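You operate a simulated robot arm through the tools that you are given. There is no shell and no other tool. Be economical: measure what you need, move in short steps, check, and stop when the job is done.

The job below is to be done with a simulated two-armed robot. You get a single attempt, and the scene is never put back.

JOB
Take the brass fitting from the low shelf of the rack and leave it on top of the silver bright tap knob. Take the chrome flush button and put it on the lower shelf of the shelf unit. Take the beige roll from the middle shelf of the open shelf unit and leave it on the chipped tile. Take the tall white cap and leave it on the bottom shelf of the shelf unit. Take the black hose end from the top of the workbench and leave it on the middle of the workbench. Take the brass nut and put it on the middle of the wooden table. Put the tall beige valve on the ledge of the rack. Take the grey spool on the counter top and put it away on the top of the square table. Take the grey foam sleeve and put it on the long bench before the bowl. Fetch the slotted cap and set it on the ledge of the rack. Do these in any order. Set down upright: brass fitting, beige roll, black hose end, slotted cap.

The check looks at the end state, three seconds after you hand in, the way a careful person would. Anything else that was tipped, shoved, dropped, spilled or broken makes it a failure. A push-on lid holds only when it is set on centred and level and pressed home; a screw cap is set on level and turned clockwise until tight.

ROBOT AND FRAMES
Two 7-joint arms with fingered hands on one trunk, on a base that drives. Base frame: it is fixed to the floor where the robot stands at the start and does not move with it; the origin is under the middle of the robot, x ahead of it, y to its left, z up; the surface under the hand at the start is at about z = 760. Lengths are in mm, angles in degrees, forces in N, time in s.
The left shoulder is at the start at [60, 166, 776], the right one opposite. With the tool pointing down near the work surface each hand reaches from about 300 to 840 mm from the robot's upright axis, wherever it stands, measured 20 degrees to its own side. Places, roughly: beige roll (7x7x9 cm) [-4200, 100, 600]; black hose end (5x4x7 cm) [-4200, -1500, 900]; bottom shelf of the shelf unit [-6100, -900, 100]; brass fitting (4x4x7 cm) [600, 0, 400]; brass nut (5x4x2 cm) [-3700, -1300, 900]; bright tap knob (5x5x7 cm) [600, -400, 400]; chipped tile (10x10x1 cm) [500, 1100, 700]; chrome flush button (7x7x4 cm) [-2700, 800, 500]; grey foam sleeve (11x5x5 cm) [-1600, 3700, 1600]; grey spool (5x5x5 cm) [-5900, 300, 900]; ledge of the rack (184x21 cm) [560, -300, 760]; long bench before the bowl (20x18 cm) [500, 4080, 760]; lower shelf of the shelf unit [-6100, -900, 500]; middle of the wooden table (17x17 cm) [740, 1000, 740]; middle of the workbench (34x22 cm) [-3080, -1340, 840]; slotted cap (7x7x9 cm) [-800, 4300, 1100]; tall beige valve (10x8x27 cm) [-3500, -1700, 1000]; tall white cap (6x6x6 cm) [-4100, -1300, 900]; top of the square table [100, -1500, 800]. Payload 5 kg a hand.
The TCP of each hand is the grasp point between the finger pads, 32 mm short of the fingertips. In the tool frame z runs along the fingers and y along their closing line. Largest opening 160 mm; the body of the gripper starts 89 mm behind the TCP. The gripper is a hand of 3 fingers: y runs from the thumb to the fingers, the wrist lies at [0, 0, -267] in the tool frame, and closing takes about 1.5 s.
Orientation is told as [roll, pitch, yaw] about the base's x, y, z axes, in that order, counted from this pose: with the fingers straight down and closing along the base's y, the tool's x points along the base's -x, its y along +y and its z along -z.

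CONTROLS
- The arms move only by the tool arm_command. It takes "left_plan", "right_plan" or both (then of equal length, played together; a hand with none holds still); each is a list of rows, each a list of 2 entries, a list of its own where there are three numbers: the shift along the tool's x, y, z in cm, then the turn, a rotation vector about the tool's x, y, z in rad. In form: [[[dx, dy, dz], [rx, ry, rz]], ...]. A call has 1 to 10 rows; each row is the pose to reach, as a shift and turn from the pose commanded when the call began, along the tool's axes at that moment. "left_claw" and "right_claw" are, for a hand that has rows, the gripper command, from -1 (fully open) to 1 (shut), values between in proportion, set as the call begins (left out, the last holds). Each row takes 0.2 s and may step no farther than 50 mm and 8.6 degrees from the row before; otherwise, or with a gripper value out of range, the whole call is refused. A pose out of reach is approached as far as the arm can. The call stops where the force on the tool passes 40 N (or 10 N more than at its start, if that is more) or the arm is blocked; 0.2 s more then pass. Each finger travels about 45 mm/s and halts on what it meets, pressing with about 33 N; the grip force reading is that of the motor and also rises with nothing between the fingers. The clock runs only during rows and for 0.2 s after the last one: add rows that repeat a pose to give the fingers time. The reply holds the time, the measured pose of the TCP, the force on the tool along the base axes, the opening and the grip force, in the units named above and with some noise, with the torque about the TCP (base axes, N m) and any sound that the robot's microphone picked up.
- Cameras (640 x 400 px; columns grow to the right, rows downward): "scene" is now at [47.8, 11, 1413.9]; the picture's right is [0.13, -0.99, 0.00], its down [-0.74, -0.10, -0.67] and it looks along [0.66, 0.09, -0.75] (base axes); focal length 214 px, centre (320, 200). "left" rides on the left gripper at [-65, -4, -116] in its tool frame; the picture's right is [0.06, -1.00, 0.00], its down [0.87, 0.05, -0.49] and it looks along [0.49, 0.03, 0.87] (tool axes); focal length 261 px, centre (320, 200). "right" rides on the right gripper at [65, -4, -116] in its tool frame; the picture's right is [0.06, 1.00, 0.00], its down [-0.87, 0.05, -0.49] and it looks along [-0.49, 0.03, 0.87] (tool axes); focal length 261 px, centre (320, 200). There is no depth. A picture from a camera that has moved, and an enlarged one, comes with that camera's place and axes in the base frame and with its lens.
- grab_frame(camera): a new picture of that camera. It takes no simulated time.
- slide_trunk(by): slides the trunk up (or, below 0, down) by that many mm; the arms and the scene camera ride with it, the base frame stays. It gives what a move gives, with no picture.
- steer(legs): drives the robot by 1 to 6 legs, each [ahead, turn to the left] in mm and degrees, along the robot's own axes; the way and the turn of a leg run together, so that a leg with both is an arc; at most 1500 mm and 180 degrees a leg. The arms and the cameras ride along, it lands a little off, and it stops where it bumps. It gives what a move gives.
- hand_shape(shape, hand): the hand has 3 fingers and takes this shape, open, in about a second: jaw (thumb against the fingers, like two jaws); tri (thumb and two fingers); tip (a fingertip pinch); poke (one finger out to press); point (the index stretched); flat (the hand flat); cup (the hand cupped); fist (a fist). The gripper value then closes the fingers along that shape, each until it touches; the sizes above hold for jaw. It gives what a move gives, with no picture.
- pan_tilt(pan, tilt): turns the head with the scene camera to pan (to the left, within 86 degrees either way) and tilt (down, from -29 to 69), counted from straight ahead of the robot. It gives what a move gives.
- zoom(camera, box): a new picture of the part [left, top, right, bottom] of that camera's present view, enlarged. It takes no simulated time.
- job_done(): hands the job in; it is judged then, once.

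Go step by step. Nothing tells you exact positions but the pictures and the camera data: compare them with the known pose of the tool, close in by small moves and look again before you grip or let go. The budget is 525 turns and 302 pictures, counting those below and the enlarged ones. Unless the task says otherwise, let go and move clear before handing in.

The tools are called after "Call:" as a command line: name --argument value ..., lists and objects as JSON in quotes. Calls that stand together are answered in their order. arm_command: Moves the arms, as the interface text tells. Its arguments: {"type":"object","properties":{"left_plan":{"type":"array","items":{"type":"array"}},"left_claw":{"type":"number"},"right_plan":{"type":"array","items":{"type":"array"}},"right_claw":{"type":"number"}},"required":[]} The other tools are called the same way: slide_trunk (by) slides the trunk up or down; hand_shape (shape, hand) gives the hand a shape; steer (legs) drives the base; pan_tilt (pan, tilt) turns the head that bears the scene camera; grab_frame (camera) takes a picture; zoom (camera, box) takes an enlarged picture of a part of a camera's view; job_done () hands the job in.

At the start:

```text
clock: 0.0
left_tcp_pos: [492.9, 478.5, 1133.0]
left_tcp_rot: [0.0, 0.0, 0.0]
left_ft_force: [-0.2, 0.3, -0.4]
left_moment: [-0.02, 0.0, -0.01]
left_grip_width: 159.8
left_gripper_force: 0.1
left_shape: jaw
right_tcp_pos: [521.8, -103.3, 1095.1]
right_tcp_rot: [0.0, 0.0, -0.1]
right_ft_force: [0.2, -0.9, -0.1]
right_moment: [0.01, -0.01, -0.02]
right_grip_width: 160.1
right_gripper_force: 0.1
right_shape: jaw
trunk travel left (down, up): [-325.0, 265.0]
robot x, y, heading: [-0.2, 0.7, 0.3]
head pan, tilt: [7.7, 48.3]
```

scene: 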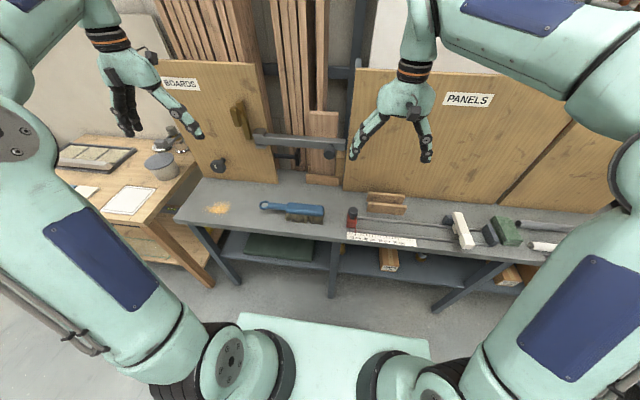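
right: 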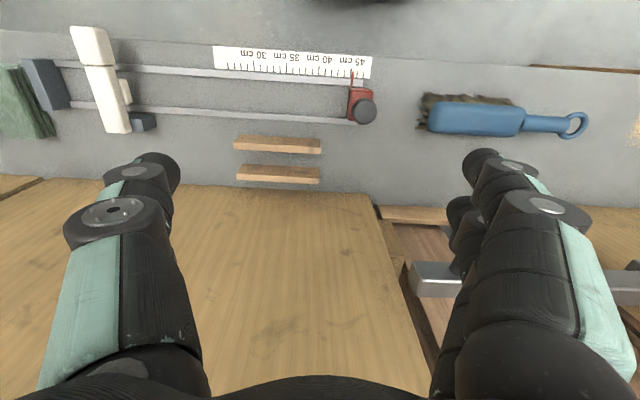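
left: 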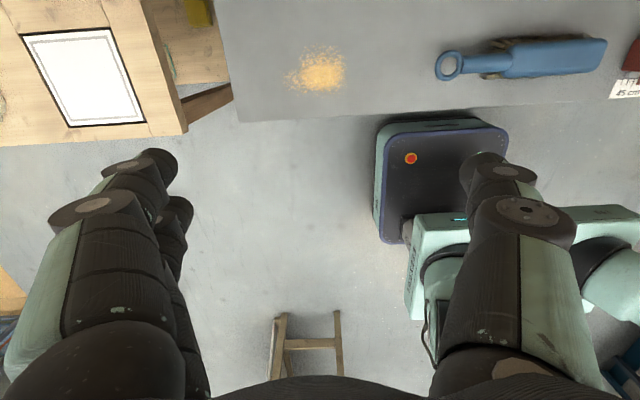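

I see the rack ahead with its ledge at z≈760, a low shelf under it, and a wooden table to the left. I'll look first at the low shelf and surroundings.

Call:
zoom --camera "scene" --box '[200, 170, 560, 395]'

Call:
pan_tilt --pan 60 --tilt 30

Call:
grab_frame --camera "scene"

```text
1.78 times, centred on (380, 282) of scene
camera zoom: at [47.8, 11.0, 1413.9], right [0.13, -0.99, 0.0], down [-0.74, -0.1, -0.67], along [0.66, 0.09, -0.75], focal length 381 px, centre (213, 53)
```

zoom: 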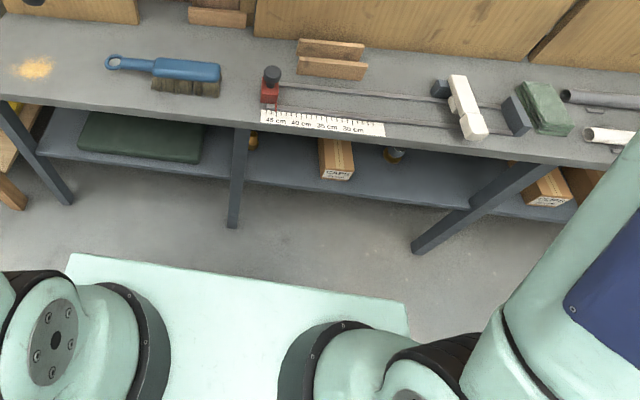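

```text
clock: 1.2
left_tcp_pos: [493.0, 478.0, 1132.5]
left_tcp_rot: [0.1, 0.0, 0.0]
left_ft_force: [-0.7, -0.1, -0.3]
left_moment: [0.01, 0.0, 0.05]
left_grip_width: 159.6
left_gripper_force: 0.0
left_shape: jaw
right_tcp_pos: [521.4, -104.3, 1095.9]
right_tcp_rot: [0.0, 0.0, -0.1]
right_ft_force: [-0.3, -0.9, -0.1]
right_moment: [-0.01, 0.0, -0.01]
right_grip_width: 159.7
right_gripper_force: 0.0
right_shape: jaw
trunk travel left (down, up): [-325.0, 265.0]
robot x, y, heading: [1.0, 1.8, -0.0]
head pan, tilt: [60.0, 30.0]
```

```text
297 pictures are left
camera scene: at [15.3, 78.8, 1441.1], right [0.87, -0.5, 0.0], down [-0.25, -0.43, -0.87], along [0.43, 0.75, -0.5], focal length 214 px, centre (320, 200)
```

scene: 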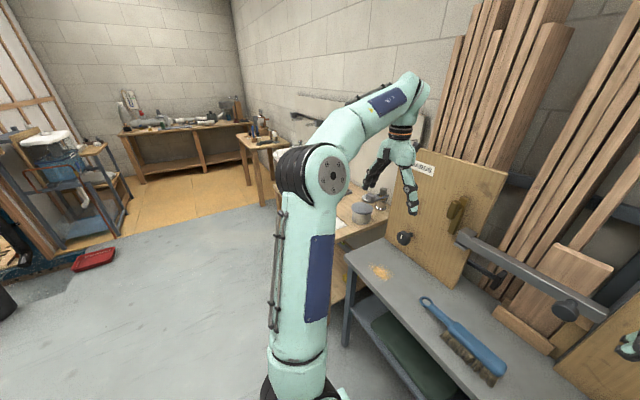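

The left arm fills part of the view. I'll pan to see the rest of the room in each direction, to plan driving.

Call:
pan_tilt --pan 86 --tilt 15

Call:
grab_frame --camera "scene"

Call:
pan_tilt --pan -70 --tilt 25

Call:
grab_frame --camera "scene"

```text
clock: 2.1
left_tcp_pos: [493.2, 478.4, 1132.2]
left_tcp_rot: [0.0, 0.1, 0.0]
left_ft_force: [0.3, 0.3, 0.5]
left_moment: [0.0, -0.02, -0.02]
left_grip_width: 160.1
left_gripper_force: 0.0
left_shape: jaw
right_tcp_pos: [521.9, -104.0, 1095.5]
right_tcp_rot: [0.0, 0.0, -0.1]
right_ft_force: [0.5, -0.7, -1.1]
right_moment: [0.01, 0.0, 0.03]
right_grip_width: 159.7
right_gripper_force: 0.1
right_shape: jaw
trunk travel left (down, up): [-325.0, 265.0]
robot x, y, heading: [-1.3, -1.2, -0.1]
head pan, tilt: [85.9, 15.0]
```

```text
296 pictures are left
camera scene: at [-23.3, 93.7, 1465.3], right [1.0, -0.07, 0.0], down [-0.02, -0.26, -0.97], along [0.07, 0.96, -0.26], focal length 214 px, centre (320, 200)
```

scene: 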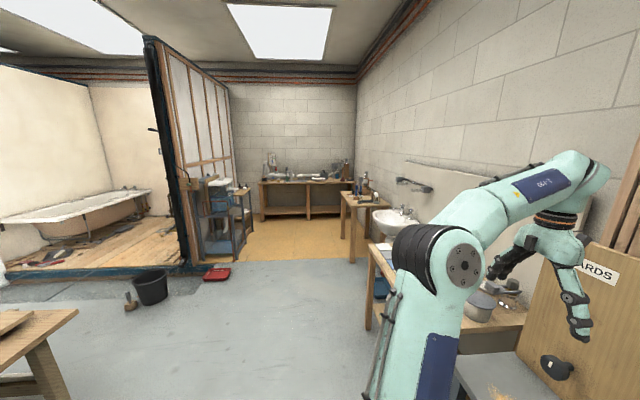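

```text
clock: 4.5
left_tcp_pos: [493.9, 478.0, 1133.0]
left_tcp_rot: [0.0, 0.0, 0.0]
left_ft_force: [0.4, -0.5, 0.3]
left_moment: [-0.01, 0.01, -0.02]
left_grip_width: 159.7
left_gripper_force: 0.0
left_shape: jaw
right_tcp_pos: [521.3, -103.5, 1096.7]
right_tcp_rot: [0.0, 0.0, -0.1]
right_ft_force: [0.6, -0.6, -0.3]
right_moment: [-0.02, 0.0, -0.02]
right_grip_width: 159.8
right_gripper_force: 0.1
right_shape: jaw
trunk travel left (down, up): [-325.0, 265.0]
robot x, y, heading: [1.2, -0.3, 0.1]
head pan, tilt: [-70.0, 25.0]
```

```text
295 pictures are left
camera scene: at [1.6, -86.1, 1449.1], right [-0.94, -0.34, 0.0], down [-0.14, 0.4, -0.91], along [0.31, -0.85, -0.42], focal length 214 px, centre (320, 200)
```

scene: 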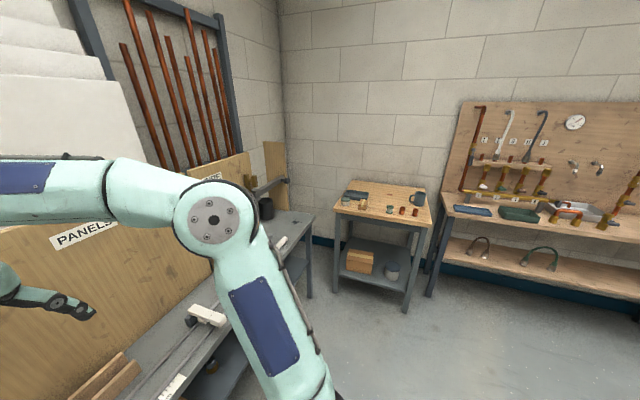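

The fitting sits near (600,-26) just behind a front leg of the rack, with a box between it and the knob. I'll back off, lower the trunk and look straight at the shelf.

Call:
steer --legs '[[-350, 0]]'

Call:
slide_trunk --by -325

Call:
pan_tilt --pan -10 --tilt 38

Call:
grab_frame --camera "scene"

```text
clock: 6.8
left_tcp_pos: [142.3, 478.1, 1133.8]
left_tcp_rot: [0.0, 0.1, 0.1]
left_ft_force: [-0.1, -0.2, -0.2]
left_moment: [0.02, -0.06, 0.01]
left_grip_width: 159.8
left_gripper_force: 0.0
left_shape: jaw
right_tcp_pos: [170.0, -103.9, 1097.5]
right_tcp_rot: [-0.1, 0.0, -0.1]
right_ft_force: [-1.0, -1.4, -0.8]
right_moment: [-0.02, -0.03, 0.0]
right_grip_width: 159.9
right_gripper_force: 0.0
right_shape: jaw
trunk travel left (down, up): [-325.0, 265.0]
robot x, y, heading: [-350.7, 1.1, 0.4]
head pan, tilt: [-70.0, 25.0]
```

```text
clock: 10.0
left_tcp_pos: [143.6, 480.0, 807.5]
left_tcp_rot: [0.0, 0.0, 0.2]
left_ft_force: [0.7, -0.1, 0.8]
left_moment: [0.0, 0.03, -0.03]
left_grip_width: 160.1
left_gripper_force: 0.1
left_shape: jaw
right_tcp_pos: [171.6, -103.3, 771.3]
right_tcp_rot: [0.1, 0.0, 0.0]
right_ft_force: [0.1, -0.2, -0.1]
right_moment: [-0.01, 0.01, 0.02]
right_grip_width: 160.3
right_gripper_force: 0.0
right_shape: jaw
trunk travel left (down, up): [0.0, 590.0]
robot x, y, heading: [-351.8, 0.7, 0.1]
head pan, tilt: [-70.0, 25.0]
```

```text
clock: 11.3
left_tcp_pos: [142.3, 478.6, 807.2]
left_tcp_rot: [0.0, 0.0, 0.0]
left_ft_force: [0.3, 0.6, -0.4]
left_moment: [-0.02, -0.01, 0.02]
left_grip_width: 159.9
left_gripper_force: 0.2
left_shape: jaw
right_tcp_pos: [171.7, -103.6, 770.1]
right_tcp_rot: [0.0, 0.0, 0.0]
right_ft_force: [-0.5, 0.5, -0.3]
right_moment: [-0.03, 0.01, 0.03]
right_grip_width: 159.8
right_gripper_force: 0.0
right_shape: jaw
trunk travel left (down, up): [0.0, 590.0]
robot x, y, heading: [-350.3, -0.8, 0.2]
head pan, tilt: [-10.0, 38.0]
```

```text
294 pictures are left
camera scene: at [-295.1, -14.8, 1103.8], right [-0.17, -0.98, 0.0], down [-0.61, 0.11, -0.79], along [0.78, -0.14, -0.62], focal length 214 px, centre (320, 200)
```

scene: 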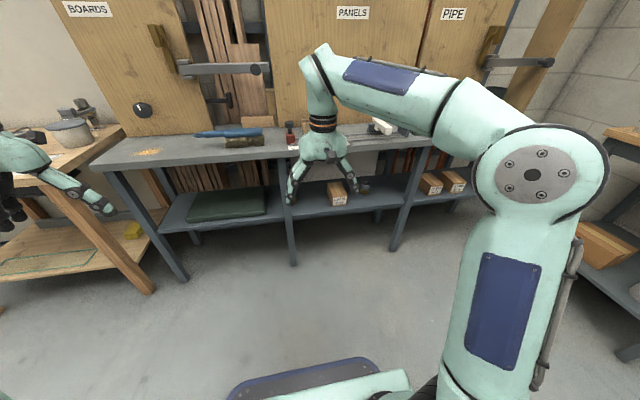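

The right hand blocks the line of sight, and its camera would be under the hand when pointing forward. I'll try rolling the right wrist by half a turn before pitching it forward.

Call:
arm_command --right_plan '[[[0, 0, 0], [0, 0, 0.149]], [[0, 0, 0], [0, 0, 0.298]], [[0, 0, 0], [0, 0, 0.447]], [[0, 0, 0], [0, 0, 0.596]], [[0, 0, 0], [0, 0, 0.745]], [[0, 0, 0], [0, 0, 0.894]], [[0, 0, 0], [0, 0, 1.043]], [[0, 0, 0], [0, 0, 1.192]], [[0, 0, 0], [0, 0, 1.341]], [[0, 0, 0], [0, 0, 1.49]]]'

Call:
arm_command --right_plan '[[[0, 0, 0], [0, 0, 0.149]], [[0, 0, 0], [0, 0, 0.298]], [[0, 0, 0], [0, 0, 0.447]], [[0, 0, 0], [0, 0, 0.596]], [[0, 0, 0], [0, 0, 0.745]], [[0, 0, 0], [0, 0, 0.894]], [[0, 0, 0], [0, 0, 1.043]], [[0, 0, 0], [0, 0, 1.192]], [[0, 0, 0], [0, 0, 1.341]], [[0, 0, 0], [0, 0, 1.49]]]'

```text
clock: 13.5
left_tcp_pos: [143.3, 478.8, 807.2]
left_tcp_rot: [0.0, 0.0, 0.1]
left_ft_force: [0.7, 0.5, -0.2]
left_moment: [0.0, 0.04, -0.01]
left_grip_width: 160.1
left_gripper_force: 0.1
left_shape: jaw
right_tcp_pos: [171.3, -103.8, 771.1]
right_tcp_rot: [0.0, 0.0, -85.6]
right_ft_force: [0.3, 1.0, 0.5]
right_moment: [-0.02, 0.01, 0.02]
right_grip_width: 159.9
right_gripper_force: 0.1
right_shape: jaw
trunk travel left (down, up): [0.0, 590.0]
robot x, y, heading: [-348.9, -0.4, -0.0]
head pan, tilt: [-10.0, 38.0]
```

```text
clock: 15.7
left_tcp_pos: [142.9, 477.6, 807.4]
left_tcp_rot: [0.1, 0.0, 0.0]
left_ft_force: [-0.8, 0.3, 0.4]
left_moment: [0.01, 0.02, -0.01]
left_grip_width: 159.9
left_gripper_force: 0.0
left_shape: jaw
right_tcp_pos: [170.8, -104.5, 771.6]
right_tcp_rot: [0.0, -0.1, -170.9]
right_ft_force: [-0.2, 0.5, 0.0]
right_moment: [-0.02, 0.0, -0.02]
right_grip_width: 160.0
right_gripper_force: 0.1
right_shape: jaw
trunk travel left (down, up): [0.0, 590.0]
robot x, y, heading: [-350.1, -0.6, 0.1]
head pan, tilt: [-10.0, 38.0]
```

Call:
arm_command --right_plan '[[[0, 0, 0], [0, 0, 0.08]], [[0, 0, 0], [0, 0, 0.159]]]'

Call:
arm_command --right_plan '[[[1, 0, 2], [0, 0.149, 0]], [[2, 0, 4], [0, 0.298, 0]], [[3, 0, 6], [0, 0.447, 0]], [[4, 0, 8], [0, 0.596, 0]], [[5, 0, 10], [0, 0.745, 0]], [[6, 0, 12], [0, 0.894, 0]], [[7, 0, 14], [0, 1.043, 0]], [[8, 0, 15], [0, 1.192, 0]], [[9, 0, 16], [0, 1.341, 0]], [[10, 0, 17], [0, 1.49, 0]]]'

Call:
grab_frame --camera "right"

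Call:
grab_frame --camera "scene"

```text
clock: 16.3
left_tcp_pos: [142.3, 479.6, 807.7]
left_tcp_rot: [0.0, 0.0, 0.1]
left_ft_force: [-1.3, -0.5, -0.2]
left_moment: [-0.02, -0.01, 0.0]
left_grip_width: 160.1
left_gripper_force: 0.1
left_shape: jaw
right_tcp_pos: [171.4, -103.8, 770.7]
right_tcp_rot: [0.0, 0.1, -179.9]
right_ft_force: [0.0, 0.4, -1.1]
right_moment: [0.02, 0.04, 0.0]
right_grip_width: 159.7
right_gripper_force: 0.0
right_shape: jaw
trunk travel left (down, up): [0.0, 590.0]
robot x, y, heading: [-350.4, 0.5, -0.1]
head pan, tilt: [-10.0, 38.0]
```

```text
clock: 18.7
left_tcp_pos: [141.7, 478.8, 808.3]
left_tcp_rot: [0.0, -0.2, 0.1]
left_ft_force: [0.3, 0.6, 0.4]
left_moment: [-0.03, -0.01, 0.01]
left_grip_width: 160.2
left_gripper_force: 0.1
left_shape: jaw
right_tcp_pos: [193.8, -92.1, 532.3]
right_tcp_rot: [32.9, 44.8, -147.8]
right_ft_force: [-0.3, -0.8, -0.3]
right_moment: [0.01, -0.02, -0.01]
right_grip_width: 159.8
right_gripper_force: 0.1
right_shape: jaw
right hand out of reach, approached as far as the arm can: row 6, 7, 8, 9, 10
trunk travel left (down, up): [0.0, 590.0]
robot x, y, heading: [-346.0, 1.5, 0.4]
head pan, tilt: [-10.0, 38.0]
stopped in row 10 (right hand): the arm was blocked; the commanded pose is now the measured one
```

```text
293 pictures are left
camera right: at [140.3, -47.2, 645.6], right [0.16, -0.89, 0.43], down [-0.9, -0.31, -0.3], along [0.4, -0.34, -0.85], focal length 261 px, centre (320, 200)
```

right: 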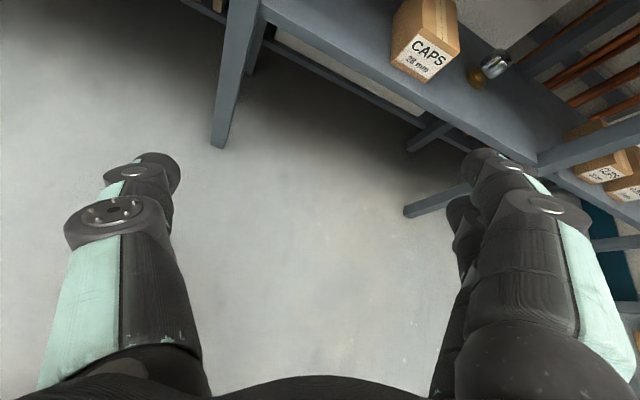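

```text
292 pictures are left
camera scene: at [-295.5, -14.6, 1103.9], right [-0.17, -0.99, 0.0], down [-0.61, 0.11, -0.79], along [0.78, -0.14, -0.62], focal length 214 px, centre (320, 200)
```

scene: 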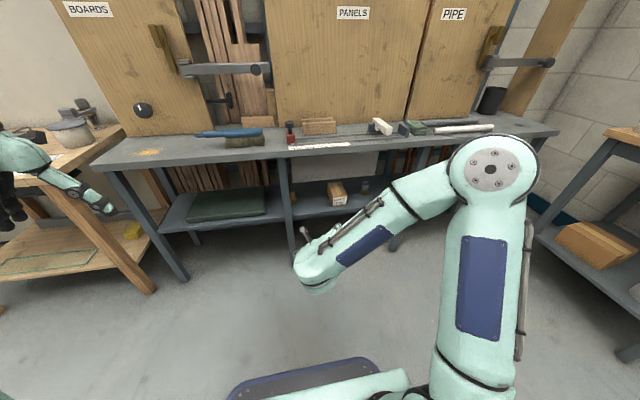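

The flipped pose runs into the joint limits; the left hand's camera sits naturally on top, so I'll use the left hand for shelf work. First I restore the right arm the way it came.

Call:
arm_command --right_plan '[[[2.14, 1.43, -2.27], [0.0447, -0.1261, 0.0423]], [[4.29, 2.86, -4.54], [0.0893, -0.2522, 0.0847]], [[6.43, 4.29, -6.81], [0.134, -0.3783, 0.127]], [[8.57, 5.71, -9.09], [0.1787, -0.5043, 0.1694]], [[10.71, 7.14, -11.36], [0.2234, -0.6304, 0.2117]], [[12.86, 8.57, -13.63], [0.268, -0.7565, 0.2541]], [[15, 10, -15.9], [0.3127, -0.8826, 0.2964]]]'

Call:
arm_command --right_plan '[[[0, 0, 0], [0, 0, -0.149]], [[0, 0, 0], [0, 0, -0.298]], [[0, 0, 0], [0, 0, -0.447]], [[0, 0, 0], [0, 0, -0.596]], [[0, 0, 0], [0, 0, -0.745]], [[0, 0, 0], [0, 0, -0.894]], [[0, 0, 0], [0, 0, -1.043]], [[0, 0, 0], [0, 0, -1.192]], [[0, 0, 0], [0, 0, -1.341]], [[0, 0, 0], [0, 0, -1.49]]]'

Call:
arm_command --right_plan '[[[0, 0, 0], [0, 0, -0.149]], [[0, 0, 0], [0, 0, -0.298]], [[0, 0, 0], [0, 0, -0.447]], [[0, 0, 0], [0, 0, -0.596]], [[0, 0, 0], [0, 0, -0.745]], [[0, 0, 0], [0, 0, -0.894]], [[0, 0, 0], [0, 0, -1.043]], [[0, 0, 0], [0, 0, -1.192]], [[0, 0, 0], [0, 0, -1.341]], [[0, 0, 0], [0, 0, -1.49]]]'

```text
clock: 20.3
left_tcp_pos: [142.3, 479.8, 807.7]
left_tcp_rot: [0.0, 0.0, 0.1]
left_ft_force: [-0.1, 0.2, -0.5]
left_moment: [-0.03, 0.02, 0.01]
left_grip_width: 160.1
left_gripper_force: 0.1
left_shape: jaw
right_tcp_pos: [170.0, -104.1, 771.1]
right_tcp_rot: [-0.2, -0.1, -179.9]
right_ft_force: [0.2, 0.3, -0.4]
right_moment: [0.0, 0.0, -0.03]
right_grip_width: 159.8
right_gripper_force: 0.2
right_shape: jaw
trunk travel left (down, up): [0.0, 590.0]
robot x, y, heading: [-348.0, 2.0, 0.2]
head pan, tilt: [-10.0, 38.0]
```

```text
clock: 22.5
left_tcp_pos: [143.5, 478.8, 808.2]
left_tcp_rot: [0.0, 0.0, 0.0]
left_ft_force: [0.8, -0.3, -0.3]
left_moment: [0.01, 0.02, 0.01]
left_grip_width: 159.7
left_gripper_force: 0.0
left_shape: jaw
right_tcp_pos: [169.4, -106.0, 768.9]
right_tcp_rot: [-0.1, 0.1, -94.5]
right_ft_force: [0.2, 0.1, -0.9]
right_moment: [-0.02, 0.02, -0.01]
right_grip_width: 160.2
right_gripper_force: 0.0
right_shape: jaw
trunk travel left (down, up): [0.0, 590.0]
robot x, y, heading: [-348.2, -7.0, 0.0]
head pan, tilt: [-10.0, 38.0]
```

```text
clock: 24.7
left_tcp_pos: [143.7, 479.0, 808.5]
left_tcp_rot: [0.0, 0.1, 0.1]
left_ft_force: [0.3, 0.8, 0.2]
left_moment: [-0.01, -0.02, 0.03]
left_grip_width: 159.9
left_gripper_force: 0.0
left_shape: jaw
right_tcp_pos: [171.4, -105.6, 769.7]
right_tcp_rot: [0.1, 0.1, -9.0]
right_ft_force: [0.7, 0.2, 0.4]
right_moment: [-0.04, -0.02, 0.01]
right_grip_width: 159.9
right_gripper_force: 0.0
right_shape: jaw
trunk travel left (down, up): [0.0, 590.0]
robot x, y, heading: [-351.0, -1.4, -0.2]
head pan, tilt: [-10.0, 38.0]
```

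Arm restored. Now move the right hand outward to park it and pitch the left hand to point forward, both in free air.

Call:
arm_command --left_plan '[[[0.4, -2.3, 3], [0, -0.149, 0]], [[0.8, -4.6, 6], [0, -0.298, 0]], [[1.2, -6.9, 9], [0, -0.447, 0]], [[1.6, -9.2, 12], [0, -0.596, 0]], [[2.0, -11.5, 15], [0, -0.745, 0]], [[2.4, -13.8, 18], [0, -0.894, 0]], [[2.8, -16.1, 21], [0, -1.043, 0]], [[3.2, -18.4, 24], [0, -1.192, 0]], [[3.6, -20.7, 27], [0, -1.341, 0]], [[4, -23, 30], [0, -1.49, 0]]]' --right_plan '[[[1.7, -3.5, 0], [0, 0, -0.0157]], [[3.4, -7, 0], [0, 0, -0.0314]], [[5.1, -10.5, 0], [0, 0, -0.047]], [[6.8, -14, 0], [0, 0, -0.063]], [[8.5, -17.5, 0], [0, 0, -0.0785]], [[10.2, -21, 0], [0, 0, -0.094]], [[11.9, -24.5, 0], [0, 0, -0.11]], [[13.6, -28, 0], [0, 0, -0.126]], [[15.3, -31.5, 0], [0, 0, -0.141]], [[17, -35, 0], [0, 0, -0.157]]]'

Call:
grab_frame --camera "left"

Call:
grab_frame --camera "scene"

```text
clock: 27.1
left_tcp_pos: [215.1, 426.9, 492.2]
left_tcp_rot: [-14.4, -74.2, 30.1]
left_ft_force: [-0.5, 0.1, 0.8]
left_moment: [0.02, -0.01, 0.0]
left_grip_width: 160.1
left_gripper_force: 0.0
left_shape: jaw
left hand out of reach, approached as far as the arm can: row 7, 8, 9, 10
right_tcp_pos: [-53.8, -422.0, 769.6]
right_tcp_rot: [0.2, 0.1, -0.1]
right_ft_force: [-0.6, 0.0, 0.3]
right_moment: [0.03, -0.04, -0.03]
right_grip_width: 160.0
right_gripper_force: 0.0
right_shape: jaw
trunk travel left (down, up): [0.0, 590.0]
robot x, y, heading: [-348.9, -2.4, 0.3]
head pan, tilt: [-10.0, 38.0]
stopped in row 10 (left hand): the arm was blocked; the commanded pose is now the measured one
```

```text
291 pictures are left
camera left: at [121.8, 404.1, 586.1], right [0.26, -0.96, 0.01], down [-0.68, -0.19, -0.71], along [0.69, 0.18, -0.7], focal length 261 px, centre (320, 200)
```

left: 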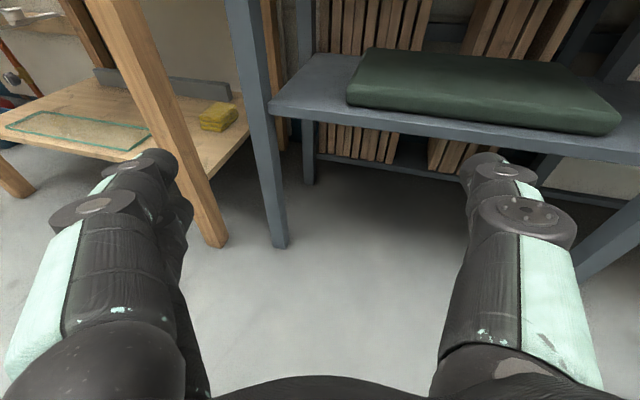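

```text
290 pictures are left
camera scene: at [-295.7, -15.3, 1103.9], right [-0.17, -0.99, 0.0], down [-0.61, 0.11, -0.79], along [0.78, -0.14, -0.62], focal length 214 px, centre (320, 200)
```

scene: 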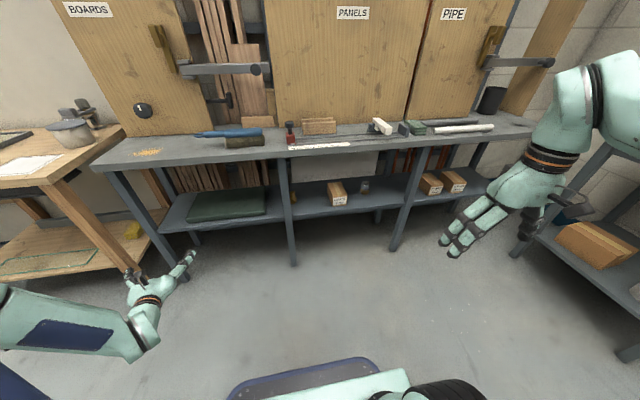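

The left hand can point forward but needs more extension, so I'll shift the robot to the right by 300 mm at this distance, then work from further out.

Call:
steer --legs '[[0, -90], [300, 0], [0, 90]]'

Call:
grab_frame --camera "left"

Call:
grab_frame --camera "scene"

```text
clock: 37.1
left_tcp_pos: [215.4, 120.4, 490.4]
left_tcp_rot: [-14.5, -74.1, 29.9]
left_ft_force: [-1.3, -0.4, 0.5]
left_moment: [-0.03, 0.01, 0.0]
left_grip_width: 160.2
left_gripper_force: 0.0
left_shape: jaw
right_tcp_pos: [-57.7, -728.5, 769.3]
right_tcp_rot: [0.1, 0.1, -0.5]
right_ft_force: [-0.1, 0.2, -1.4]
right_moment: [-0.06, 0.02, 0.01]
right_grip_width: 160.0
right_gripper_force: 0.1
right_shape: jaw
trunk travel left (down, up): [0.0, 590.0]
robot x, y, heading: [-354.4, -306.0, -0.2]
head pan, tilt: [-10.0, 38.0]
```

```text
289 pictures are left
camera left: at [123.4, 96.8, 585.0], right [0.26, -0.97, 0.01], down [-0.68, -0.19, -0.71], along [0.69, 0.18, -0.7], focal length 261 px, centre (320, 200)
```

left: 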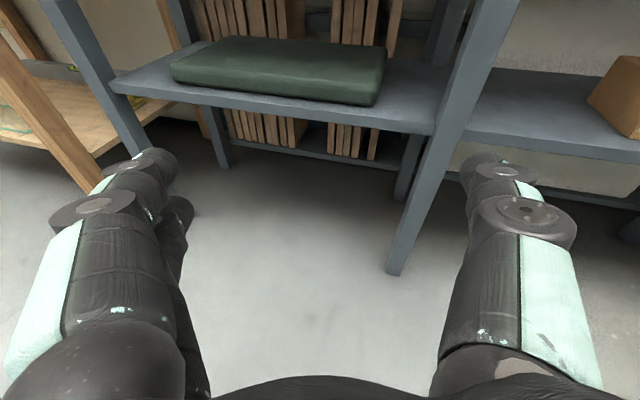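

```text
288 pictures are left
camera scene: at [-296.7, -319.2, 1103.8], right [-0.18, -0.98, 0.0], down [-0.61, 0.11, -0.79], along [0.78, -0.14, -0.62], focal length 214 px, centre (320, 200)
```

scene: 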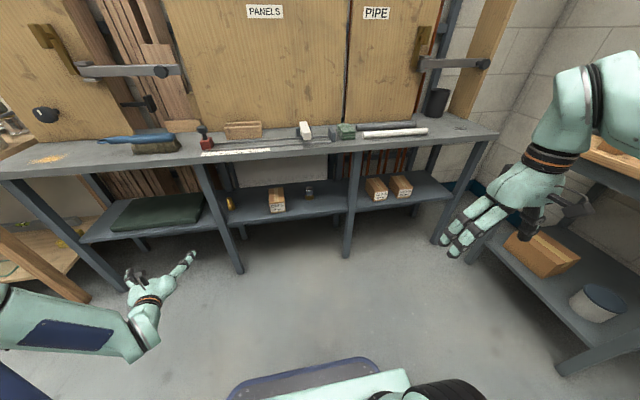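

Call:
zoom --camera "scene" --box '[180, 130, 360, 243]'

```text
3.54 times, centred on (270, 186) of scene
camera zoom: at [-296.7, -319.2, 1103.8], right [-0.18, -0.98, 0.0], down [-0.61, 0.11, -0.79], along [0.78, -0.14, -0.62], focal length 759 px, centre (497, 248)
```

zoom: 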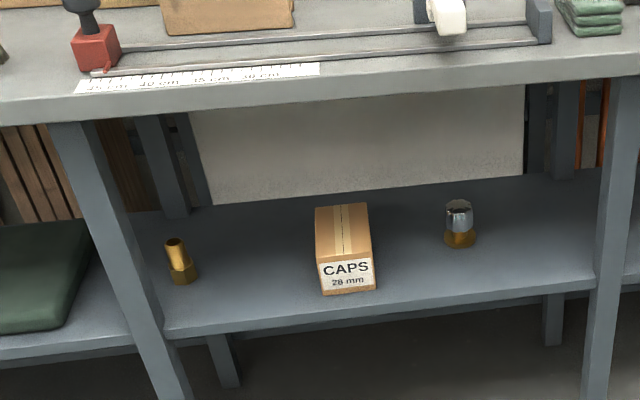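

Now I have a good view: fitting ≈(599,-28), knob ≈(609,-427), shelf surface z≈400, front leg's right edge at y≈-25 just before the fitting. I'll approach the fitting diagonally from the right; shift the robot further right first.

Call:
steer --legs '[[0, -90], [190, 0], [0, 90]]'

Call:
arm_command --left_plan '[[[0, -2.5, 0.5], [0, 0, 0]], [[0, -5, 1], [0, 0, 0]], [[0, -7.5, 1.5], [0, 0, 0]], [[0, -10, 2], [0, 0, 0]]]'

```text
clock: 46.5
left_tcp_pos: [210.5, -65.1, 490.4]
left_tcp_rot: [-14.6, -74.1, 30.5]
left_ft_force: [-0.5, -0.5, -1.1]
left_moment: [0.01, 0.01, 0.02]
left_grip_width: 160.3
left_gripper_force: 0.1
left_shape: jaw
right_tcp_pos: [-52.1, -916.9, 769.0]
right_tcp_rot: [0.1, 0.1, 0.2]
right_ft_force: [0.6, -0.5, 0.0]
right_moment: [0.0, 0.0, -0.01]
right_grip_width: 159.9
right_gripper_force: 0.0
right_shape: jaw
trunk travel left (down, up): [0.0, 590.0]
robot x, y, heading: [-347.9, -495.9, 0.5]
head pan, tilt: [-10.0, 38.0]
```

```text
clock: 47.5
left_tcp_pos: [257.1, -156.6, 493.4]
left_tcp_rot: [-14.5, -74.0, 30.6]
left_ft_force: [0.2, 0.3, 0.8]
left_moment: [-0.01, 0.01, 0.01]
left_grip_width: 159.9
left_gripper_force: 0.1
left_shape: jaw
right_tcp_pos: [-50.6, -915.9, 769.8]
right_tcp_rot: [0.3, 0.1, 0.1]
right_ft_force: [-0.5, 0.5, -0.2]
right_moment: [0.0, -0.02, 0.01]
right_grip_width: 160.2
right_gripper_force: 0.1
right_shape: jaw
trunk travel left (down, up): [0.0, 590.0]
robot x, y, heading: [-350.0, -495.0, 0.4]
head pan, tilt: [-10.0, 38.0]
```

Call:
arm_command --left_plan '[[[0, 0, 0], [-0.116, -0.006, -0.018]], [[0, 0, 0], [-0.232, -0.012, -0.035]], [[0, 0, 0], [-0.348, -0.017, -0.053]], [[0, 0, 0], [-0.464, -0.023, -0.07]], [[0, 0, 0], [-0.58, -0.029, -0.088]]]'

Call:
grab_frame --camera "scene"

```text
clock: 48.7
left_tcp_pos: [257.7, -153.3, 492.1]
left_tcp_rot: [0.0, -75.1, 50.1]
left_ft_force: [0.1, -0.1, -0.5]
left_moment: [0.02, 0.02, -0.03]
left_grip_width: 159.9
left_gripper_force: 0.0
left_shape: jaw
right_tcp_pos: [-51.4, -916.2, 769.1]
right_tcp_rot: [0.1, 0.1, 0.2]
right_ft_force: [-0.7, 0.2, -0.6]
right_moment: [-0.01, -0.02, -0.01]
right_grip_width: 160.2
right_gripper_force: 0.0
right_shape: jaw
trunk travel left (down, up): [0.0, 590.0]
robot x, y, heading: [-351.0, -495.2, 0.5]
head pan, tilt: [-10.0, 38.0]
```

```text
286 pictures are left
camera scene: at [-296.1, -510.6, 1103.8], right [-0.17, -0.99, 0.0], down [-0.61, 0.1, -0.79], along [0.78, -0.13, -0.62], focal length 214 px, centre (320, 200)
```

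scene: 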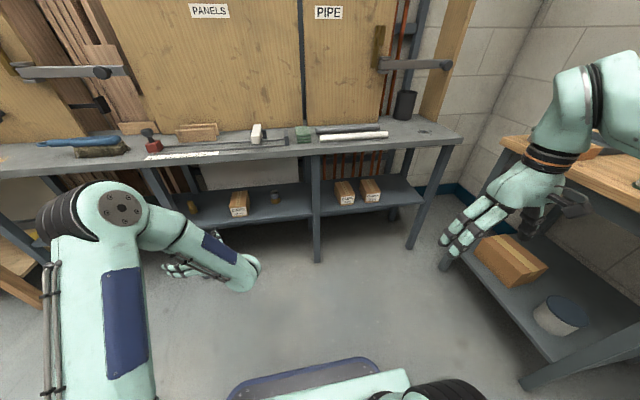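

The wrist orientation is reached; elbow sits well back from the rack. Drive 200 forward and look through the hand camera.

Call:
steer --legs '[[200, 0]]'

Call:
grab_frame --camera "left"

Call:
pan_tilt --pan 15 --tilt 38

Call:
grab_frame --camera "scene"

```text
clock: 50.3
left_tcp_pos: [456.0, -152.8, 492.4]
left_tcp_rot: [-0.1, -75.0, 50.1]
left_ft_force: [0.3, 0.4, -0.5]
left_moment: [0.0, 0.06, 0.01]
left_grip_width: 160.3
left_gripper_force: 0.0
left_shape: jaw
right_tcp_pos: [148.8, -916.0, 768.8]
right_tcp_rot: [0.1, 0.1, 0.2]
right_ft_force: [0.4, -0.2, -0.1]
right_moment: [0.02, 0.0, 0.04]
right_grip_width: 160.2
right_gripper_force: 0.1
right_shape: jaw
trunk travel left (down, up): [0.0, 590.0]
robot x, y, heading: [-149.3, -495.6, 0.3]
head pan, tilt: [-10.0, 38.0]
```

```text
285 pictures are left
camera left: at [397.0, -228.0, 585.8], right [0.75, -0.65, -0.06], down [-0.49, -0.5, -0.71], along [0.44, 0.57, -0.7], focal length 261 px, centre (320, 200)
```

left: 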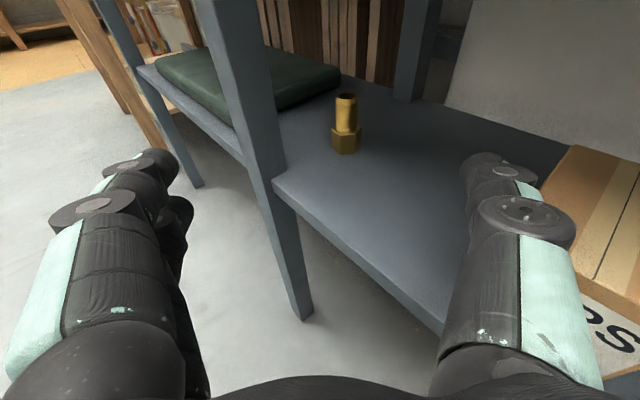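

```text
clock: 51.2
left_tcp_pos: [456.1, -152.5, 492.5]
left_tcp_rot: [0.0, -75.0, 50.1]
left_ft_force: [0.5, 0.2, -0.1]
left_moment: [0.0, 0.0, -0.02]
left_grip_width: 160.2
left_gripper_force: 0.0
left_shape: jaw
right_tcp_pos: [148.4, -916.0, 769.7]
right_tcp_rot: [0.0, 0.1, 0.3]
right_ft_force: [0.6, 0.4, 0.3]
right_moment: [-0.02, -0.02, -0.01]
right_grip_width: 160.1
right_gripper_force: 0.1
right_shape: jaw
trunk travel left (down, up): [0.0, 590.0]
robot x, y, heading: [-152.7, -497.8, 0.4]
head pan, tilt: [15.0, 38.0]
```

```text
284 pictures are left
camera scene: at [-99.0, -471.7, 1103.8], right [0.27, -0.96, 0.0], down [-0.59, -0.16, -0.79], along [0.76, 0.21, -0.62], focal length 214 px, centre (320, 200)
```

scene: 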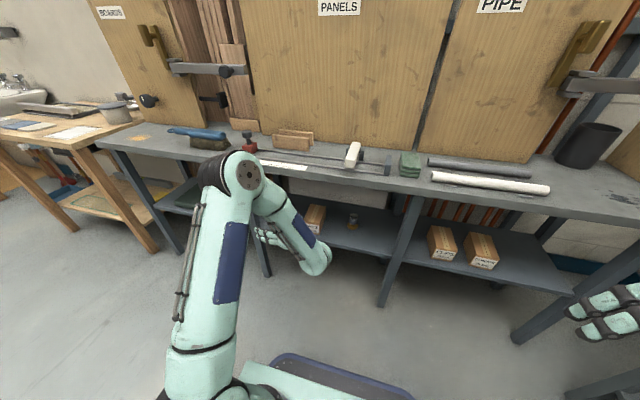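

Both views agree on the fitting at (599,-27) with base z=400. I'll half-close the hand and move to a pre-grasp point on the diagonal.

Call:
arm_command --left_claw 0.0 --left_plan '[[[0, 0, 0], [0, 0, 0]], [[0, 0, 0], [0, 0, 0]], [[0, 0, 0], [0, 0, 0]], [[0, -0.9, 2.7], [0, 0, 0]], [[-0.2, -1.9, 5.3], [0, 0, 0]], [[-0.4, -2.8, 8.0], [0, 0, 0]]]'

Call:
grab_frame --camera "left"

```text
clock: 52.6
left_tcp_pos: [528.9, -109.9, 474.9]
left_tcp_rot: [-0.2, -75.1, 50.2]
left_ft_force: [0.4, -0.1, -1.0]
left_moment: [-0.04, -0.03, -0.01]
left_grip_width: 80.6
left_gripper_force: 0.0
left_shape: jaw
right_tcp_pos: [147.4, -915.2, 769.5]
right_tcp_rot: [0.2, 0.0, 0.4]
right_ft_force: [0.6, 0.4, 0.2]
right_moment: [0.02, 0.0, 0.02]
right_grip_width: 159.9
right_gripper_force: 0.1
right_shape: jaw
trunk travel left (down, up): [0.0, 590.0]
robot x, y, heading: [-152.0, -493.5, 0.5]
head pan, tilt: [15.0, 38.0]
```

```text
283 pictures are left
camera left: at [468.9, -185.6, 569.3], right [0.75, -0.65, -0.06], down [-0.49, -0.5, -0.71], along [0.44, 0.57, -0.7], focal length 261 px, centre (320, 200)
```

left: 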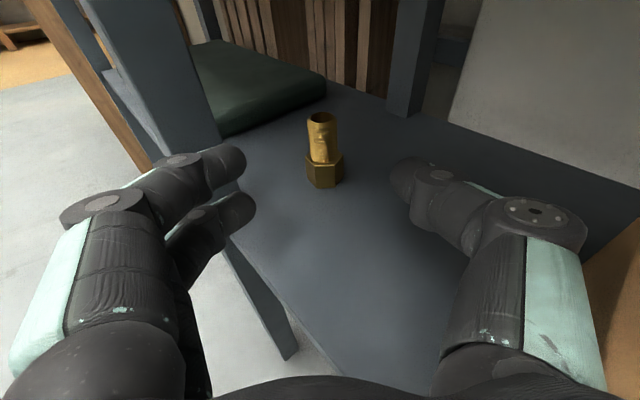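

Aligned well. Advance to the fitting at grip height ≈456 and check.

Call:
arm_command --left_plan '[[[-0.25, 0, 2.75], [0, 0, 0]], [[-0.5, 0, 5.5], [0, 0, 0]], [[-0.75, 0, 8.25], [0, 0, 0]], [[-1.0, 0, 10.8], [0, 0, 0]]]'

Call:
grab_frame --camera "left"

```text
clock: 53.8
left_tcp_pos: [602.6, -38.4, 460.6]
left_tcp_rot: [-1.2, -75.2, 50.3]
left_ft_force: [11.4, -3.2, -1.5]
left_moment: [0.01, 0.03, 0.05]
left_grip_width: 75.0
left_gripper_force: 0.0
left_shape: jaw
right_tcp_pos: [148.2, -914.8, 768.5]
right_tcp_rot: [0.2, 0.1, 0.4]
right_ft_force: [-0.5, 0.0, -0.6]
right_moment: [0.02, -0.06, 0.0]
right_grip_width: 160.0
right_gripper_force: 0.1
right_shape: jaw
trunk travel left (down, up): [0.0, 590.0]
robot x, y, heading: [-148.8, -494.8, 0.3]
head pan, tilt: [15.0, 38.0]
stopped in row 4 (left hand): the force on the tool passed its limit at 41 N (the readings are from after the stop); the commanded pose is now the measured one
```

```text
282 pictures are left
camera left: at [542.5, -111.7, 552.7], right [0.74, -0.67, -0.06], down [-0.5, -0.49, -0.71], along [0.45, 0.56, -0.7], focal length 261 px, centre (320, 200)
```

left: 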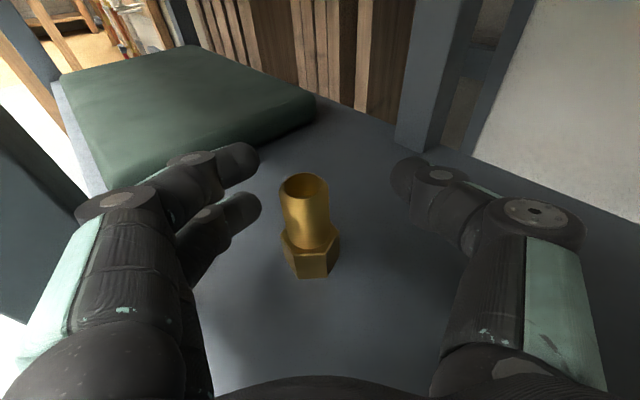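

Likely the left knuckle brushed the rack leg (the fitting itself is untouched). I'll back off a little, turn the hand 8° more about the vertical and come in centred.

Call:
arm_command --left_plan '[[[-0.2, -0.5, -2.0], [0, 0, 0]], [[-0.2, -0.5, -2.5], [-0.068, 0, -0.018]], [[-0.2, -0.3, -2.5], [-0.135, 0, -0.036]], [[0, 0.5, -1], [-0.135, 0, -0.036]], [[0.2, 1.0, 0.6], [-0.135, 0, -0.036]]]'

Call:
grab_frame --camera "left"

```text
clock: 55.0
left_tcp_pos: [600.8, -30.8, 456.6]
left_tcp_rot: [-1.5, -75.1, 58.1]
left_ft_force: [9.6, -27.2, 5.2]
left_moment: [0.73, 0.61, 2.04]
left_grip_width: 77.3
left_gripper_force: 0.0
left_shape: jaw
right_tcp_pos: [147.9, -915.9, 769.5]
right_tcp_rot: [0.3, 0.1, 0.1]
right_ft_force: [-0.5, 0.8, 0.9]
right_moment: [-0.03, 0.01, 0.02]
right_grip_width: 159.9
right_gripper_force: 0.2
right_shape: jaw
trunk travel left (down, up): [0.0, 590.0]
robot x, y, heading: [-151.5, -492.7, -0.1]
head pan, tilt: [15.0, 38.0]
```

```text
281 pictures are left
camera left: at [551.3, -113.0, 550.1], right [0.83, -0.56, -0.05], down [-0.43, -0.56, -0.71], along [0.37, 0.61, -0.7], focal length 261 px, centre (320, 200)
```

left: 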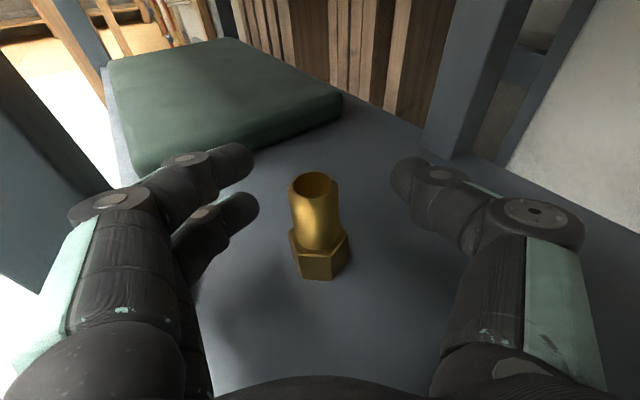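

Centred on the tube. The knuckle presses lightly on the leg; I'll ease 5 mm away and close.

Call:
arm_command --left_claw 1.0 --left_plan '[[[0, -0.5, 0], [0, 0, 0]], [[0, -0.5, 0], [0, 0, 0]], [[0, -0.5, 0], [0, 0, 0]], [[0, -0.5, 0], [0, 0, 0]], [[0, -0.5, 0], [0, 0, 0]], [[0, -0.5, 0], [0, 0, 0]], [[0, -0.5, 0], [0, 0, 0]]]'

Call:
grab_frame --camera "left"

```text
clock: 56.6
left_tcp_pos: [603.2, -27.0, 454.7]
left_tcp_rot: [-0.8, -75.1, 58.0]
left_ft_force: [1.7, -1.0, -0.1]
left_moment: [0.0, 0.01, 0.02]
left_grip_width: 8.8
left_gripper_force: 32.7
left_shape: jaw
right_tcp_pos: [147.5, -916.4, 769.7]
right_tcp_rot: [0.1, 0.1, 0.1]
right_ft_force: [-0.1, -0.2, -0.1]
right_moment: [0.01, 0.04, 0.0]
right_grip_width: 160.0
right_gripper_force: 0.1
right_shape: jaw
trunk travel left (down, up): [0.0, 590.0]
robot x, y, heading: [-151.3, -494.2, 0.3]
head pan, tilt: [15.0, 38.0]
```

```text
280 pictures are left
camera left: at [552.4, -109.2, 548.8], right [0.83, -0.55, -0.06], down [-0.42, -0.56, -0.71], along [0.36, 0.62, -0.7], focal length 261 px, centre (320, 200)
```

left: 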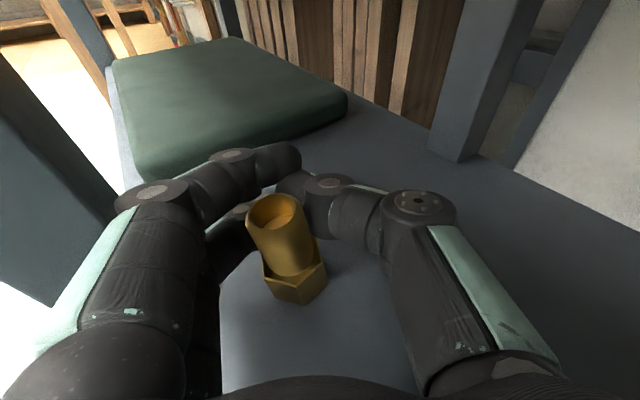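

Call:
zoom --camera "left" --box '[180, 120, 420, 320]'

```text
2.00 times, centred on (300, 220) of left
camera zoom: at [552.4, -109.2, 548.8], right [0.83, -0.55, -0.06], down [-0.42, -0.56, -0.71], along [0.36, 0.62, -0.7], focal length 521 px, centre (360, 160)
```

zoom: 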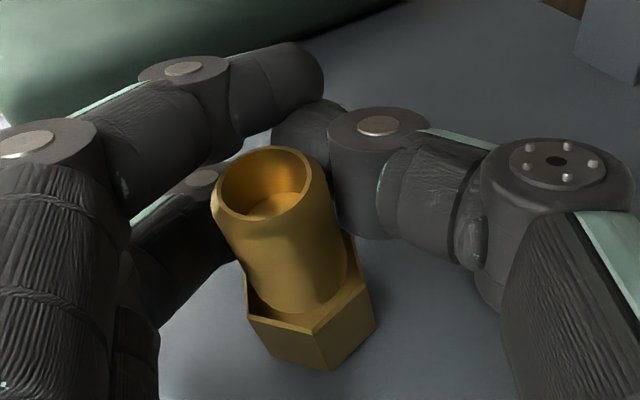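

The upper finger passed above the tube and the fitting got tilted. I'll open partway so it settles upright, then look again.

Call:
arm_command --left_claw 0.2 --left_plan '[[[0, 0, 0], [0, 0, 0]], [[0, 0, 0], [0, 0, 0]], [[0, 0, 0], [0, 0, 0]], [[0, 0, 0], [0, 0, 0]], [[0, 0, 0], [0, 0, 0]], [[0, 0, 0], [0, 0, 0]]]'

Call:
grab_frame --camera "left"

```text
clock: 58.0
left_tcp_pos: [602.1, -28.0, 455.4]
left_tcp_rot: [-1.1, -75.1, 58.1]
left_ft_force: [3.7, -2.0, 0.4]
left_moment: [0.06, 0.08, 0.14]
left_grip_width: 62.8
left_gripper_force: 0.0
left_shape: jaw
right_tcp_pos: [147.3, -915.5, 768.5]
right_tcp_rot: [0.3, 0.1, 0.3]
right_ft_force: [0.1, 0.1, 0.0]
right_moment: [0.01, 0.0, 0.03]
right_grip_width: 159.9
right_gripper_force: 0.1
right_shape: jaw
trunk travel left (down, up): [0.0, 590.0]
robot x, y, heading: [-152.8, -495.4, 0.0]
head pan, tilt: [15.0, 38.0]
```

```text
278 pictures are left
camera left: at [553.0, -110.6, 548.8], right [0.83, -0.55, -0.06], down [-0.42, -0.56, -0.71], along [0.36, 0.62, -0.7], focal length 261 px, centre (320, 200)
```

left: 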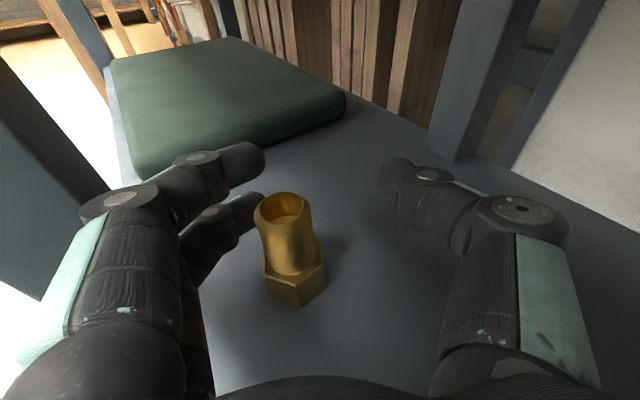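

It settled upright, now at about (578,-32). I'll turn the hand to ~70° and tilt it 25° down around it, clear of the leg, and recentre.

Call:
arm_command --left_plan '[[[0.2, 0.4, -0.5], [-0.099, 0.087, -0.036]], [[0.4, 0.9, -1.0], [-0.197, 0.1745, -0.072]], [[0.7, 1.8, -1.5], [-0.197, 0.1745, -0.072]]]'

Call:
grab_frame --camera "left"

```text
clock: 58.8
left_tcp_pos: [579.7, -36.9, 452.6]
left_tcp_rot: [-0.9, -65.0, 69.7]
left_ft_force: [15.3, -11.5, 4.5]
left_moment: [0.17, 0.37, 0.39]
left_grip_width: 57.5
left_gripper_force: 0.0
left_shape: jaw
right_tcp_pos: [146.9, -916.3, 768.0]
right_tcp_rot: [0.2, 0.1, 0.2]
right_ft_force: [-0.8, 0.4, -0.2]
right_moment: [0.0, 0.0, 0.03]
right_grip_width: 160.2
right_gripper_force: 0.1
right_shape: jaw
trunk travel left (down, up): [0.0, 590.0]
robot x, y, heading: [-147.2, -493.5, -0.0]
head pan, tilt: [15.0, 38.0]
```

```text
277 pictures are left
camera left: at [554.9, -109.4, 561.8], right [0.92, -0.38, -0.05], down [-0.34, -0.74, -0.58], along [0.19, 0.55, -0.81], focal length 261 px, centre (320, 200)
```

left: 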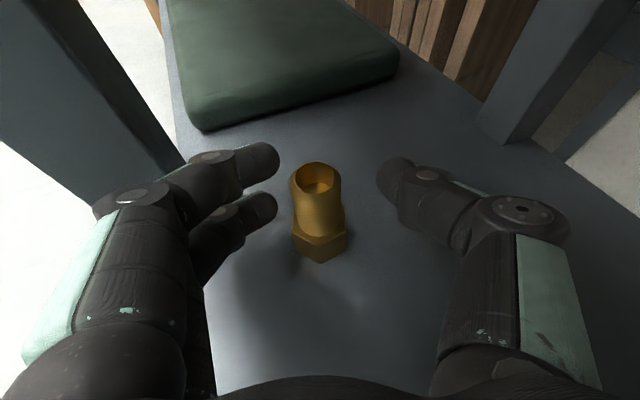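

Tube is at the grip centre. Lower by 5 mm and close.

Call:
arm_command --left_claw 1.0 --left_plan '[[[0.5, -0.2, 0.2], [0, 0, 0]], [[0.5, -0.3, 0.2], [0, 0, 0]], [[0.5, -0.3, 0.2], [0, 0, 0]], [[0.5, -0.3, 0.2], [0, 0, 0]], [[0.5, -0.3, 0.2], [0, 0, 0]], [[0.5, -0.3, 0.2], [0, 0, 0]], [[0.5, -0.3, 0.2], [0, 0, 0]]]'

Call:
zoom --camera "left" --box '[180, 120, 420, 320]'

```text
clock: 60.4
left_tcp_pos: [581.4, -33.4, 446.1]
left_tcp_rot: [-0.7, -64.9, 69.9]
left_ft_force: [0.2, 0.1, -0.3]
left_moment: [0.04, 0.02, 0.02]
left_grip_width: 2.9
left_gripper_force: 33.3
left_shape: jaw
right_tcp_pos: [148.8, -915.2, 768.8]
right_tcp_rot: [0.2, 0.2, 0.3]
right_ft_force: [0.0, 0.3, -0.3]
right_moment: [-0.01, 0.01, -0.02]
right_grip_width: 159.7
right_gripper_force: 0.1
right_shape: jaw
trunk travel left (down, up): [0.0, 590.0]
robot x, y, heading: [-152.9, -497.3, 0.3]
head pan, tilt: [15.0, 38.0]
```

```text
2.00 times, centred on (300, 220) of left
camera zoom: at [555.2, -107.0, 555.3], right [0.92, -0.38, -0.05], down [-0.34, -0.74, -0.58], along [0.18, 0.55, -0.81], focal length 521 px, centre (360, 160)
```

zoom: 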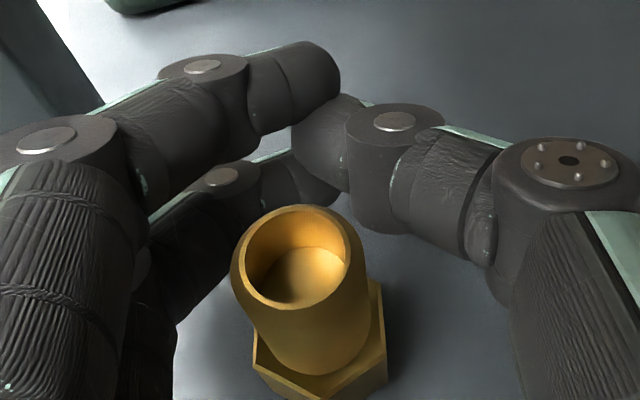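

The curling fingertips squeezed it toward the palm: the object needs to sit a bit beyond the TCP. Open, look and back the hand off.

Call:
arm_command --left_claw 0.2 --left_plan '[[[0, -0.2, 0], [0, 0, 0]], [[0, -0.3, 0], [0, 0, 0]], [[0, -0.3, 0], [0, 0, 0]], [[0, -0.3, 0], [0, 0, 0]], [[0, -0.3, 0], [0, 0, 0]]]'

Call:
grab_frame --camera "left"

```text
clock: 61.6
left_tcp_pos: [584.7, -35.6, 448.0]
left_tcp_rot: [-0.8, -65.1, 69.9]
left_ft_force: [6.5, -13.1, 0.2]
left_moment: [0.16, 0.18, 0.61]
left_grip_width: 60.4
left_gripper_force: 0.0
left_shape: jaw
right_tcp_pos: [148.0, -915.6, 767.6]
right_tcp_rot: [0.1, 0.1, 0.3]
right_ft_force: [-0.3, -0.5, -0.4]
right_moment: [-0.02, 0.01, 0.04]
right_grip_width: 159.9
right_gripper_force: 0.1
right_shape: jaw
trunk travel left (down, up): [0.0, 590.0]
robot x, y, heading: [-150.6, -492.5, -0.2]
head pan, tilt: [15.0, 38.0]
```

```text
275 pictures are left
camera left: at [558.7, -109.5, 556.0], right [0.92, -0.38, -0.05], down [-0.34, -0.74, -0.58], along [0.18, 0.55, -0.81], focal length 261 px, centre (320, 200)
```

left: 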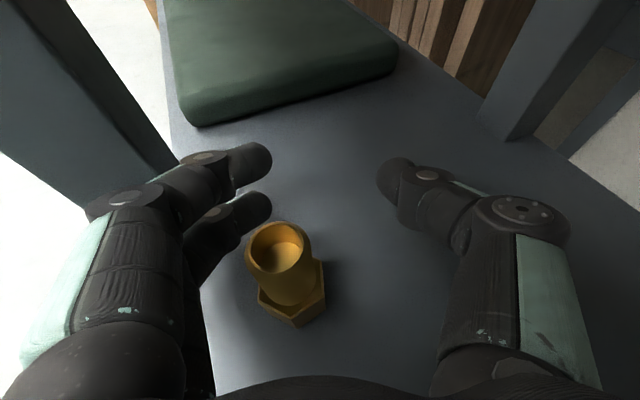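

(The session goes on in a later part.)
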